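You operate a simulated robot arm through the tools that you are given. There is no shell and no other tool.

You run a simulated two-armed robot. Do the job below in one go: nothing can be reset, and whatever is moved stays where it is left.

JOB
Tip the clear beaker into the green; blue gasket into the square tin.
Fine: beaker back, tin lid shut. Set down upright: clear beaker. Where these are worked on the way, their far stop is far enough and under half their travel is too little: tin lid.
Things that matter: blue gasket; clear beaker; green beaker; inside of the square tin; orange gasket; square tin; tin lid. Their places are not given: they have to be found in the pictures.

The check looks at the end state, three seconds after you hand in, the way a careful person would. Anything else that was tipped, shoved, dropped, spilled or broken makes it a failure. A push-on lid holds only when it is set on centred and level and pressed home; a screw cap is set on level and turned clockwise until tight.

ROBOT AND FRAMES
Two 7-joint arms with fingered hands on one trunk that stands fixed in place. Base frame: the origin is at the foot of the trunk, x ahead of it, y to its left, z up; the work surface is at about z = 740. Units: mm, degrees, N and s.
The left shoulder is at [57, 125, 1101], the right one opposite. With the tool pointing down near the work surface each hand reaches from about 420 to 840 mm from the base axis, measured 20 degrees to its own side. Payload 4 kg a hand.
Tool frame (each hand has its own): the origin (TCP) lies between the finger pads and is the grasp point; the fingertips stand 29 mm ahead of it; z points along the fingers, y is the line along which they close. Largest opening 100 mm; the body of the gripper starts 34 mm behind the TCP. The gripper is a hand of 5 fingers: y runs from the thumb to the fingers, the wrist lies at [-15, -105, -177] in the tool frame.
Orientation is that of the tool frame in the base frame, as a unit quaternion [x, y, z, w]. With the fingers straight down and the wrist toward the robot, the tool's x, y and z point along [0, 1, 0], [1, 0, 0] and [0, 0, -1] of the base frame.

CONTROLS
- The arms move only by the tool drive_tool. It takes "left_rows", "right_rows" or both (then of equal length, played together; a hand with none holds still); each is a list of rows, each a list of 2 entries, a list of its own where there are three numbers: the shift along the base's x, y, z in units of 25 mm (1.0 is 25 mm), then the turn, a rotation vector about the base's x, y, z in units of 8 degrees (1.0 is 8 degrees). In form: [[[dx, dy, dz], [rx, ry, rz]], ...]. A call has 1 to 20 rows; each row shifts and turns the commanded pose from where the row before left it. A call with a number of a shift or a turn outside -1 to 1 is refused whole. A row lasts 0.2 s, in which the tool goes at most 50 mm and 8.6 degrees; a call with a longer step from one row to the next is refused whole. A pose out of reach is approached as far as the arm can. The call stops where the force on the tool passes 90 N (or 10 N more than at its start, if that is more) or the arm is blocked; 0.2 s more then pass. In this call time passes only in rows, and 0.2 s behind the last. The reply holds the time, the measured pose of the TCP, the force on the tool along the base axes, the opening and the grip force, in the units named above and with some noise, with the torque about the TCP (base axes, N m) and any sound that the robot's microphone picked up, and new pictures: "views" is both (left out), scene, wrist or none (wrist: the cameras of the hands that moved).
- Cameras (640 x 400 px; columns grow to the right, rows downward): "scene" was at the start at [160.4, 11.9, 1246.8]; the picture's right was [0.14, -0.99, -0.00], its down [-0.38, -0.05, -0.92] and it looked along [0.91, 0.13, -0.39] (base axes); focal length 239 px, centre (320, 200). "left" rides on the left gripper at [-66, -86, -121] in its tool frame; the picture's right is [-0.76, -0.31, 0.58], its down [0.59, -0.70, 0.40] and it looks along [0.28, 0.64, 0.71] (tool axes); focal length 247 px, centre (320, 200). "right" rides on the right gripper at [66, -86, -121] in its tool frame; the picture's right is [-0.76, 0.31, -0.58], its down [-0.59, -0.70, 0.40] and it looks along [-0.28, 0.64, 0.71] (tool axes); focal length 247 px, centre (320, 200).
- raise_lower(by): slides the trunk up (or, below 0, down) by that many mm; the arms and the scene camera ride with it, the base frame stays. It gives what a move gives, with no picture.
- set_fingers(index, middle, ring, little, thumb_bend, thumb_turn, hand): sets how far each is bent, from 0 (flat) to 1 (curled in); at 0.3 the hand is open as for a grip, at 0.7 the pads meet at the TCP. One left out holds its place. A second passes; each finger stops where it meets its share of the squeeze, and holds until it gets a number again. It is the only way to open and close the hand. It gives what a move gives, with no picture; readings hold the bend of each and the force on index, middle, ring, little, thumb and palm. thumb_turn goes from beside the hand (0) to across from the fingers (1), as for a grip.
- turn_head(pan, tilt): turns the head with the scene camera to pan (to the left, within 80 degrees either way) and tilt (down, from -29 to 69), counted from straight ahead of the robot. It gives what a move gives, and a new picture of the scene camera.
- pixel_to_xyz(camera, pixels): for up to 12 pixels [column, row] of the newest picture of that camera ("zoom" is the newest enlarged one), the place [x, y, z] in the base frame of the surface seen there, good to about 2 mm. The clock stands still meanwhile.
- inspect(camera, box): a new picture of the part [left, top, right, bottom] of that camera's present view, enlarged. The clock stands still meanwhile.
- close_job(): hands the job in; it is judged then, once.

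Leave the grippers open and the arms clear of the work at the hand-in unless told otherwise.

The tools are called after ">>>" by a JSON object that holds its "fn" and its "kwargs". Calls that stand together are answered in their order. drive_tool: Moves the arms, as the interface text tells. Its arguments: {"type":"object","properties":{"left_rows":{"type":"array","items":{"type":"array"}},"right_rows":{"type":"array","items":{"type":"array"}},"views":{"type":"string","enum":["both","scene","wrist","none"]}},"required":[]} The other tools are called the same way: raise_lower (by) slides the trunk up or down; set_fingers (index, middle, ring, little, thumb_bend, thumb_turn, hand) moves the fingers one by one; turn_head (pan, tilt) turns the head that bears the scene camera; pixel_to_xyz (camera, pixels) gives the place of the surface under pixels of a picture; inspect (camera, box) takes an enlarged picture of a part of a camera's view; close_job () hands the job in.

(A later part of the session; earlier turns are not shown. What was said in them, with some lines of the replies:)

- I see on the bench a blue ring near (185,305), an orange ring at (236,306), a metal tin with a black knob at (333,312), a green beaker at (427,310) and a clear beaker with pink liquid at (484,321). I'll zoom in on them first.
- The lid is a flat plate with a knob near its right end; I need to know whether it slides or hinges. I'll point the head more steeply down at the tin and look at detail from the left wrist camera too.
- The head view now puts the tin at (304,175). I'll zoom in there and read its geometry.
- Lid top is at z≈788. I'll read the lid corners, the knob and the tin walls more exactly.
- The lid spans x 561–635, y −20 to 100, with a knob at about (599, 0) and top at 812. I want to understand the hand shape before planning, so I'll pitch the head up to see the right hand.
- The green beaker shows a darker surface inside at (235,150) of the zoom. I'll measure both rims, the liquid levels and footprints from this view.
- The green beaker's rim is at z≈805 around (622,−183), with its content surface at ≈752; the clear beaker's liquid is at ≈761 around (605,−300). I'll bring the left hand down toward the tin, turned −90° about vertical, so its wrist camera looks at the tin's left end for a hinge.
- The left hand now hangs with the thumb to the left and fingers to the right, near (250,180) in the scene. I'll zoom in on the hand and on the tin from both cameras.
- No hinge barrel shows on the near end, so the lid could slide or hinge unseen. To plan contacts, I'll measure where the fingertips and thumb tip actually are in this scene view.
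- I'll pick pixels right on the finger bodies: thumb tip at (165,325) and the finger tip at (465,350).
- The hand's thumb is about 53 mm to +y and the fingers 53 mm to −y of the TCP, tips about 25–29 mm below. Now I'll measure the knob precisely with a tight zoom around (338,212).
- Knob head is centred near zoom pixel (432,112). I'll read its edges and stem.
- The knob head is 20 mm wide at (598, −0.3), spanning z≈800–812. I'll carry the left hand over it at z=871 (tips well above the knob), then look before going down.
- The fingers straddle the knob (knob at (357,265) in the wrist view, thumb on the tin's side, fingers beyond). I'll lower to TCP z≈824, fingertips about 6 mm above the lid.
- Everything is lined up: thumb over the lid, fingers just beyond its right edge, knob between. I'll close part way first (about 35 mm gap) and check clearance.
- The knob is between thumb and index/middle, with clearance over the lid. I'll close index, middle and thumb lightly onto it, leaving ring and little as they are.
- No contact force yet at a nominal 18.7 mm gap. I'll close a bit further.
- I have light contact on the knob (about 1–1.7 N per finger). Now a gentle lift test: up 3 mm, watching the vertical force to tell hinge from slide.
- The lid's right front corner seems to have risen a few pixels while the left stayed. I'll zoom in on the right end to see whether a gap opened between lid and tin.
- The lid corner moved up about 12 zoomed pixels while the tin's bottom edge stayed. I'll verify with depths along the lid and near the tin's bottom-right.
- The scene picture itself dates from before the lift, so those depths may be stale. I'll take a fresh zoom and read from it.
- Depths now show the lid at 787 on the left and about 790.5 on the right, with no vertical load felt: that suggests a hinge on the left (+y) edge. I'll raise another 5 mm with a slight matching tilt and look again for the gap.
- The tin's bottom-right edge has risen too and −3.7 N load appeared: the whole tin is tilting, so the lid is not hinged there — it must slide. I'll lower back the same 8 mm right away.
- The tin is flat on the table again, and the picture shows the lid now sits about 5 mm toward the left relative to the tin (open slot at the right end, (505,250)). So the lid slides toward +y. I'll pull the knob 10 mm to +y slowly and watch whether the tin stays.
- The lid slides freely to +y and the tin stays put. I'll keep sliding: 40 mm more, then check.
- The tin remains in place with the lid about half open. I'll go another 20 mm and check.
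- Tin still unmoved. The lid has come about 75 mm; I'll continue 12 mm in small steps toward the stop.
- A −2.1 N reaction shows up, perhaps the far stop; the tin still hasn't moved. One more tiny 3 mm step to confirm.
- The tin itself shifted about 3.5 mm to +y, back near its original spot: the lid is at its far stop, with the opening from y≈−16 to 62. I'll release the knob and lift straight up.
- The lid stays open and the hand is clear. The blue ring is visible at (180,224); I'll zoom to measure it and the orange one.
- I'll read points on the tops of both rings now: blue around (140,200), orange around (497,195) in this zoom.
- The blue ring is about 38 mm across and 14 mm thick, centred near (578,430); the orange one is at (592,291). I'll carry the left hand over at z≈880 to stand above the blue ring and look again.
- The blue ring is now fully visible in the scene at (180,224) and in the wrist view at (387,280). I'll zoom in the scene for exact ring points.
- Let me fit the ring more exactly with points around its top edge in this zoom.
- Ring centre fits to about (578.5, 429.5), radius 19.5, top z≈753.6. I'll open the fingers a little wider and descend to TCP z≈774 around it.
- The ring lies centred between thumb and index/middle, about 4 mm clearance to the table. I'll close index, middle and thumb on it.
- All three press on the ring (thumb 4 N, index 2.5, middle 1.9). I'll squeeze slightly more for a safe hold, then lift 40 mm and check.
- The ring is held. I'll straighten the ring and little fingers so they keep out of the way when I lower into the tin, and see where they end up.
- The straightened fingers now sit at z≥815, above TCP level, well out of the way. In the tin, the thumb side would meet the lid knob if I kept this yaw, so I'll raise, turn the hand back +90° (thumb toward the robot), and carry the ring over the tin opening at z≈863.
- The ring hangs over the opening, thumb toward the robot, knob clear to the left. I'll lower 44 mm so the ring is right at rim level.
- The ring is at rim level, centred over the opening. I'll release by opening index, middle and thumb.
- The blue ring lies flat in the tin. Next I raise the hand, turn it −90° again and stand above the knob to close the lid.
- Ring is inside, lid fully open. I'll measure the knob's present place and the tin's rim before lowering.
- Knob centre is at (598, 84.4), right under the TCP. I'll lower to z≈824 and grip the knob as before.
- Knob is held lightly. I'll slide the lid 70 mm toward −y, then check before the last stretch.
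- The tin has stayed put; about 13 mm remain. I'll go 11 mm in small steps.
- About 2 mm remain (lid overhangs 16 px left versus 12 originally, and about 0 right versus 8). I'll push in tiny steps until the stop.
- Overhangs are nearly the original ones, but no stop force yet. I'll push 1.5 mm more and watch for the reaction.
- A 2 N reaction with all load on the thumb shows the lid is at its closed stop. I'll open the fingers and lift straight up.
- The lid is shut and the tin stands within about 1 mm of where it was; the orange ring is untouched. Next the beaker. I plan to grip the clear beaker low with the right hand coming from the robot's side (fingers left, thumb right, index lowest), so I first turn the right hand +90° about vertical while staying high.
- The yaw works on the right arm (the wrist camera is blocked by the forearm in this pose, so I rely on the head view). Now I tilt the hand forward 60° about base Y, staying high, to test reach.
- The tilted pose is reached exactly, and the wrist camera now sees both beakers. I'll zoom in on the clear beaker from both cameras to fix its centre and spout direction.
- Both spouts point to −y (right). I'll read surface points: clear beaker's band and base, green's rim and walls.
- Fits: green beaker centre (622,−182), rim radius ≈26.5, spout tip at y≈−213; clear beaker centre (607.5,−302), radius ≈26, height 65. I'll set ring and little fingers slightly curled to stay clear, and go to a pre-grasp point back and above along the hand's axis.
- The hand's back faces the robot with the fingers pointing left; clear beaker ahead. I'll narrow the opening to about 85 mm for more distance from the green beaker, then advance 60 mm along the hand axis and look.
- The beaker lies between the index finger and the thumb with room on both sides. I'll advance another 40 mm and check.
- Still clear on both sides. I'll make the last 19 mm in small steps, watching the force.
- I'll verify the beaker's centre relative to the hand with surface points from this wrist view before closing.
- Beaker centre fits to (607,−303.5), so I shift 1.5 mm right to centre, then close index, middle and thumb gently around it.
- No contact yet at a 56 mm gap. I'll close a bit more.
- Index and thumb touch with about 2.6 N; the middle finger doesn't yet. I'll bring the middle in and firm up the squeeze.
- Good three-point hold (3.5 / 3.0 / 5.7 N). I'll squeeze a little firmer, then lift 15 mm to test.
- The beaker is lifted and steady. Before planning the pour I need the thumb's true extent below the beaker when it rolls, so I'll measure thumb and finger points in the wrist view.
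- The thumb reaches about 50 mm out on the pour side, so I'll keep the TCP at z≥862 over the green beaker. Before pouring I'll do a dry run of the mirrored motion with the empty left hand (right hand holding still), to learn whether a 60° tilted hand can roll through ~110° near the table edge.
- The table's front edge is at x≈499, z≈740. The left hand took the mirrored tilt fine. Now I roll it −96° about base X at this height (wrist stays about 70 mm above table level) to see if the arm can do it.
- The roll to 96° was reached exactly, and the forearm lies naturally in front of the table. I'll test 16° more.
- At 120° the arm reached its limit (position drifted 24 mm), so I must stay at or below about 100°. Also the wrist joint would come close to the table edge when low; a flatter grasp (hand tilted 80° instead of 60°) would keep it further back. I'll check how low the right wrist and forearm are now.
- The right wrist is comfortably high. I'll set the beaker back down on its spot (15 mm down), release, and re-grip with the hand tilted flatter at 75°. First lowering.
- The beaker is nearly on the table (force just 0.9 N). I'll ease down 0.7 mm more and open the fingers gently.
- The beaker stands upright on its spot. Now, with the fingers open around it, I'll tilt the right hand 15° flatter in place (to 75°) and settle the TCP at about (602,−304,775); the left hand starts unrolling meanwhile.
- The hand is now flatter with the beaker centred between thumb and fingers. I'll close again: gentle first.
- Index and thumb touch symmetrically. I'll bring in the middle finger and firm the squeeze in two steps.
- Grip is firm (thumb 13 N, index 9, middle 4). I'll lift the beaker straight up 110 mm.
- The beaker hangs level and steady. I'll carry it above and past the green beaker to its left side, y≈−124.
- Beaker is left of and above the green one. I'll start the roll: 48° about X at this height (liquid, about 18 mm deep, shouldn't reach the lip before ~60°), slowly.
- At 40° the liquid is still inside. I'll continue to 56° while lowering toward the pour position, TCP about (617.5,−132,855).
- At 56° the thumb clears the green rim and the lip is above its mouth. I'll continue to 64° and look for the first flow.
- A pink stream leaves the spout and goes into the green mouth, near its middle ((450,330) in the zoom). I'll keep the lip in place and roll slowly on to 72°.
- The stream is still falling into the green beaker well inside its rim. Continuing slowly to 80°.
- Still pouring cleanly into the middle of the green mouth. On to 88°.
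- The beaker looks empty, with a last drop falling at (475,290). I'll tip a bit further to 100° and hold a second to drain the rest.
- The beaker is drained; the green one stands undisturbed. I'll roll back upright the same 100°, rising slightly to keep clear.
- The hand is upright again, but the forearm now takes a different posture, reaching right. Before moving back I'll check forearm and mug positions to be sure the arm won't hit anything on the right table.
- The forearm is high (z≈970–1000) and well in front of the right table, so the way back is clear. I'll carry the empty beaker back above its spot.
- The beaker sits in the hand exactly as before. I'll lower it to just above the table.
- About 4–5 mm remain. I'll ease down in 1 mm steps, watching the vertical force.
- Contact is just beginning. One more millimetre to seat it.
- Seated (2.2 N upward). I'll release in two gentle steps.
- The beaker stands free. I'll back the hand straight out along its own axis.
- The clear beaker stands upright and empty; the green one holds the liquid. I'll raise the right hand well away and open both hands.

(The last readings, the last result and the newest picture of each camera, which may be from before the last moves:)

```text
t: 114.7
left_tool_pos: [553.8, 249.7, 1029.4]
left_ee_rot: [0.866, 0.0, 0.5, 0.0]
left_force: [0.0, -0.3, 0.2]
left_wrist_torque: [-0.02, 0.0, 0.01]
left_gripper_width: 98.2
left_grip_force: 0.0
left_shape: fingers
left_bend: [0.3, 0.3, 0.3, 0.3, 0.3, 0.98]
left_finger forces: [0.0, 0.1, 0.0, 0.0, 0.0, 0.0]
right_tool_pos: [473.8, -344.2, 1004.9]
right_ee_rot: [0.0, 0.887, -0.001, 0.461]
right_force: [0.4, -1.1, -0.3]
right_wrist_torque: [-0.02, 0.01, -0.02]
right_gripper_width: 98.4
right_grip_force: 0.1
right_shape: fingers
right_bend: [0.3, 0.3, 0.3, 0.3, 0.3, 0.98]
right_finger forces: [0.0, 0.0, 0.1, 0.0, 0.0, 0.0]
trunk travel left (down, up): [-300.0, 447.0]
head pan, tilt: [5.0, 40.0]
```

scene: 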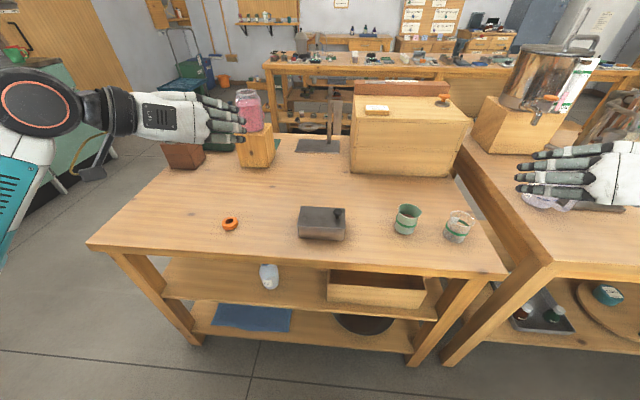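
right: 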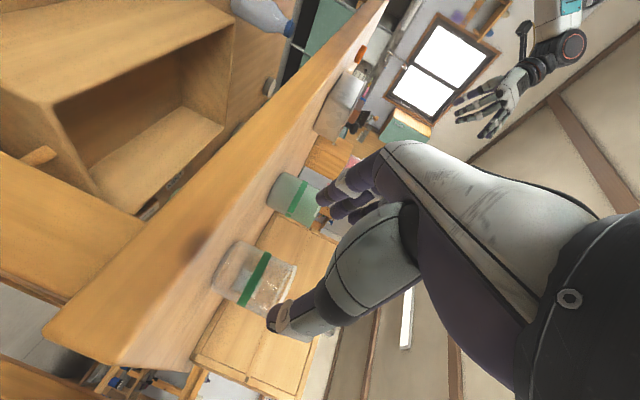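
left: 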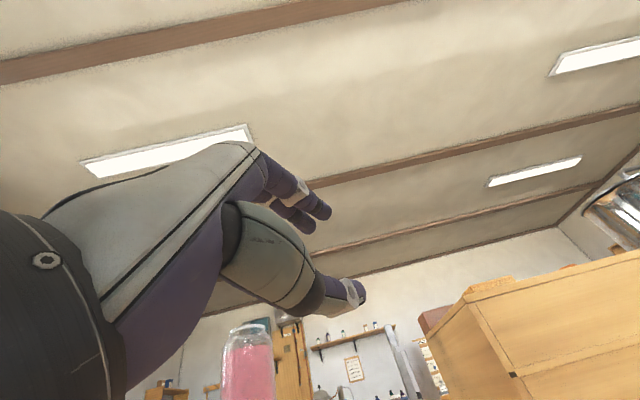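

Now a close final check of the beakers, the table around them, and the tin.

>>> {"fn": "inspect", "kwargs": {"camera": "scene", "box": [385, 190, 485, 255]}}

>>> {"fn": "pixel_to_xyz", "kwargs": {"camera": "zoom", "pixels": [[376, 225], [440, 268], [400, 250], [395, 290], [440, 305], [480, 300], [440, 330], [95, 125], [160, 172], [238, 140], [150, 86], [135, 262]]}}

>>> {"fn": "inspect", "kwargs": {"camera": "scene", "box": [295, 200, 355, 245]}}

```text
6.15 times, centred on (435, 222) of scene
```

zoom: 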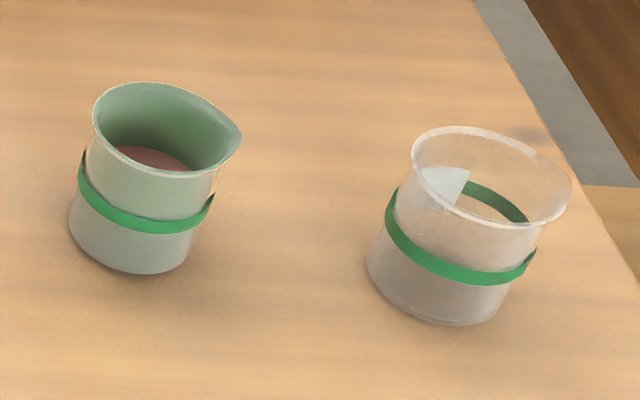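

```text
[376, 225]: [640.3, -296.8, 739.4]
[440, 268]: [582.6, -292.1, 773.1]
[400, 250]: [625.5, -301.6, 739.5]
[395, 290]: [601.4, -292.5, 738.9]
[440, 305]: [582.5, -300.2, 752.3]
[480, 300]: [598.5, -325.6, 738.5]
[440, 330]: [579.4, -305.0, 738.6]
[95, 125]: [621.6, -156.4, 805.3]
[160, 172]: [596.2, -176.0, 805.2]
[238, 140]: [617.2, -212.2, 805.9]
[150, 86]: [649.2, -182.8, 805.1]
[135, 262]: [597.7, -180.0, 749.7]
```

```text
8.89 times, centred on (325, 222) of scene
```

zoom: 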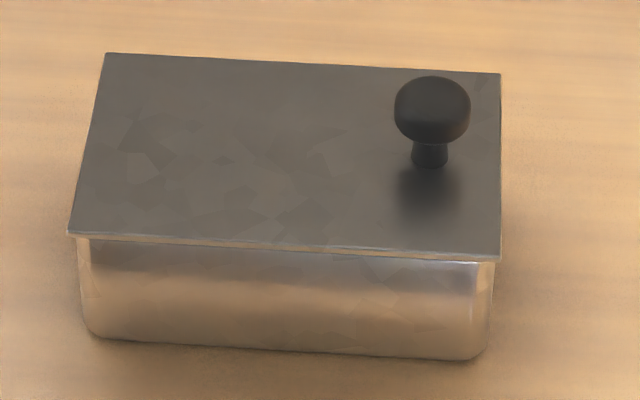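

Everything checks out. The clear beaker stands upright and empty, about 3–4 mm from its original spot. The green beaker hasn't moved and holds the pink liquid, and I see no spill on the table. The tin lid is shut at its stop with the blue ring inside, and the orange ring is untouched. Both hands are open and well clear, so I'm handing in.

>>> {"fn": "close_job", "kwargs": {}}

```text
The job is handed in.
```

The job is done and handed in; I haven't seen the judge's result.

- **Pouring:** I tipped the clear beaker into the green one from its spout until it was empty. I saw no spill on the table. The green beaker did not move.
- **Clear beaker:** It is back upright, about 3–4 mm to the right of where it started.
- **Blue gasket:** It lies flat inside the square tin.
- **Tin lid:** It turned out to slide, not hinge. I opened it to its far stop, then slid it shut until it met its closed stop. Before I knew that, I tried lifting the lid by its knob, which briefly tilted the tin. The tin ended within about 1 mm of its starting place.
- **Orange gasket:** Untouched.

Both hands are open and clear of the work.
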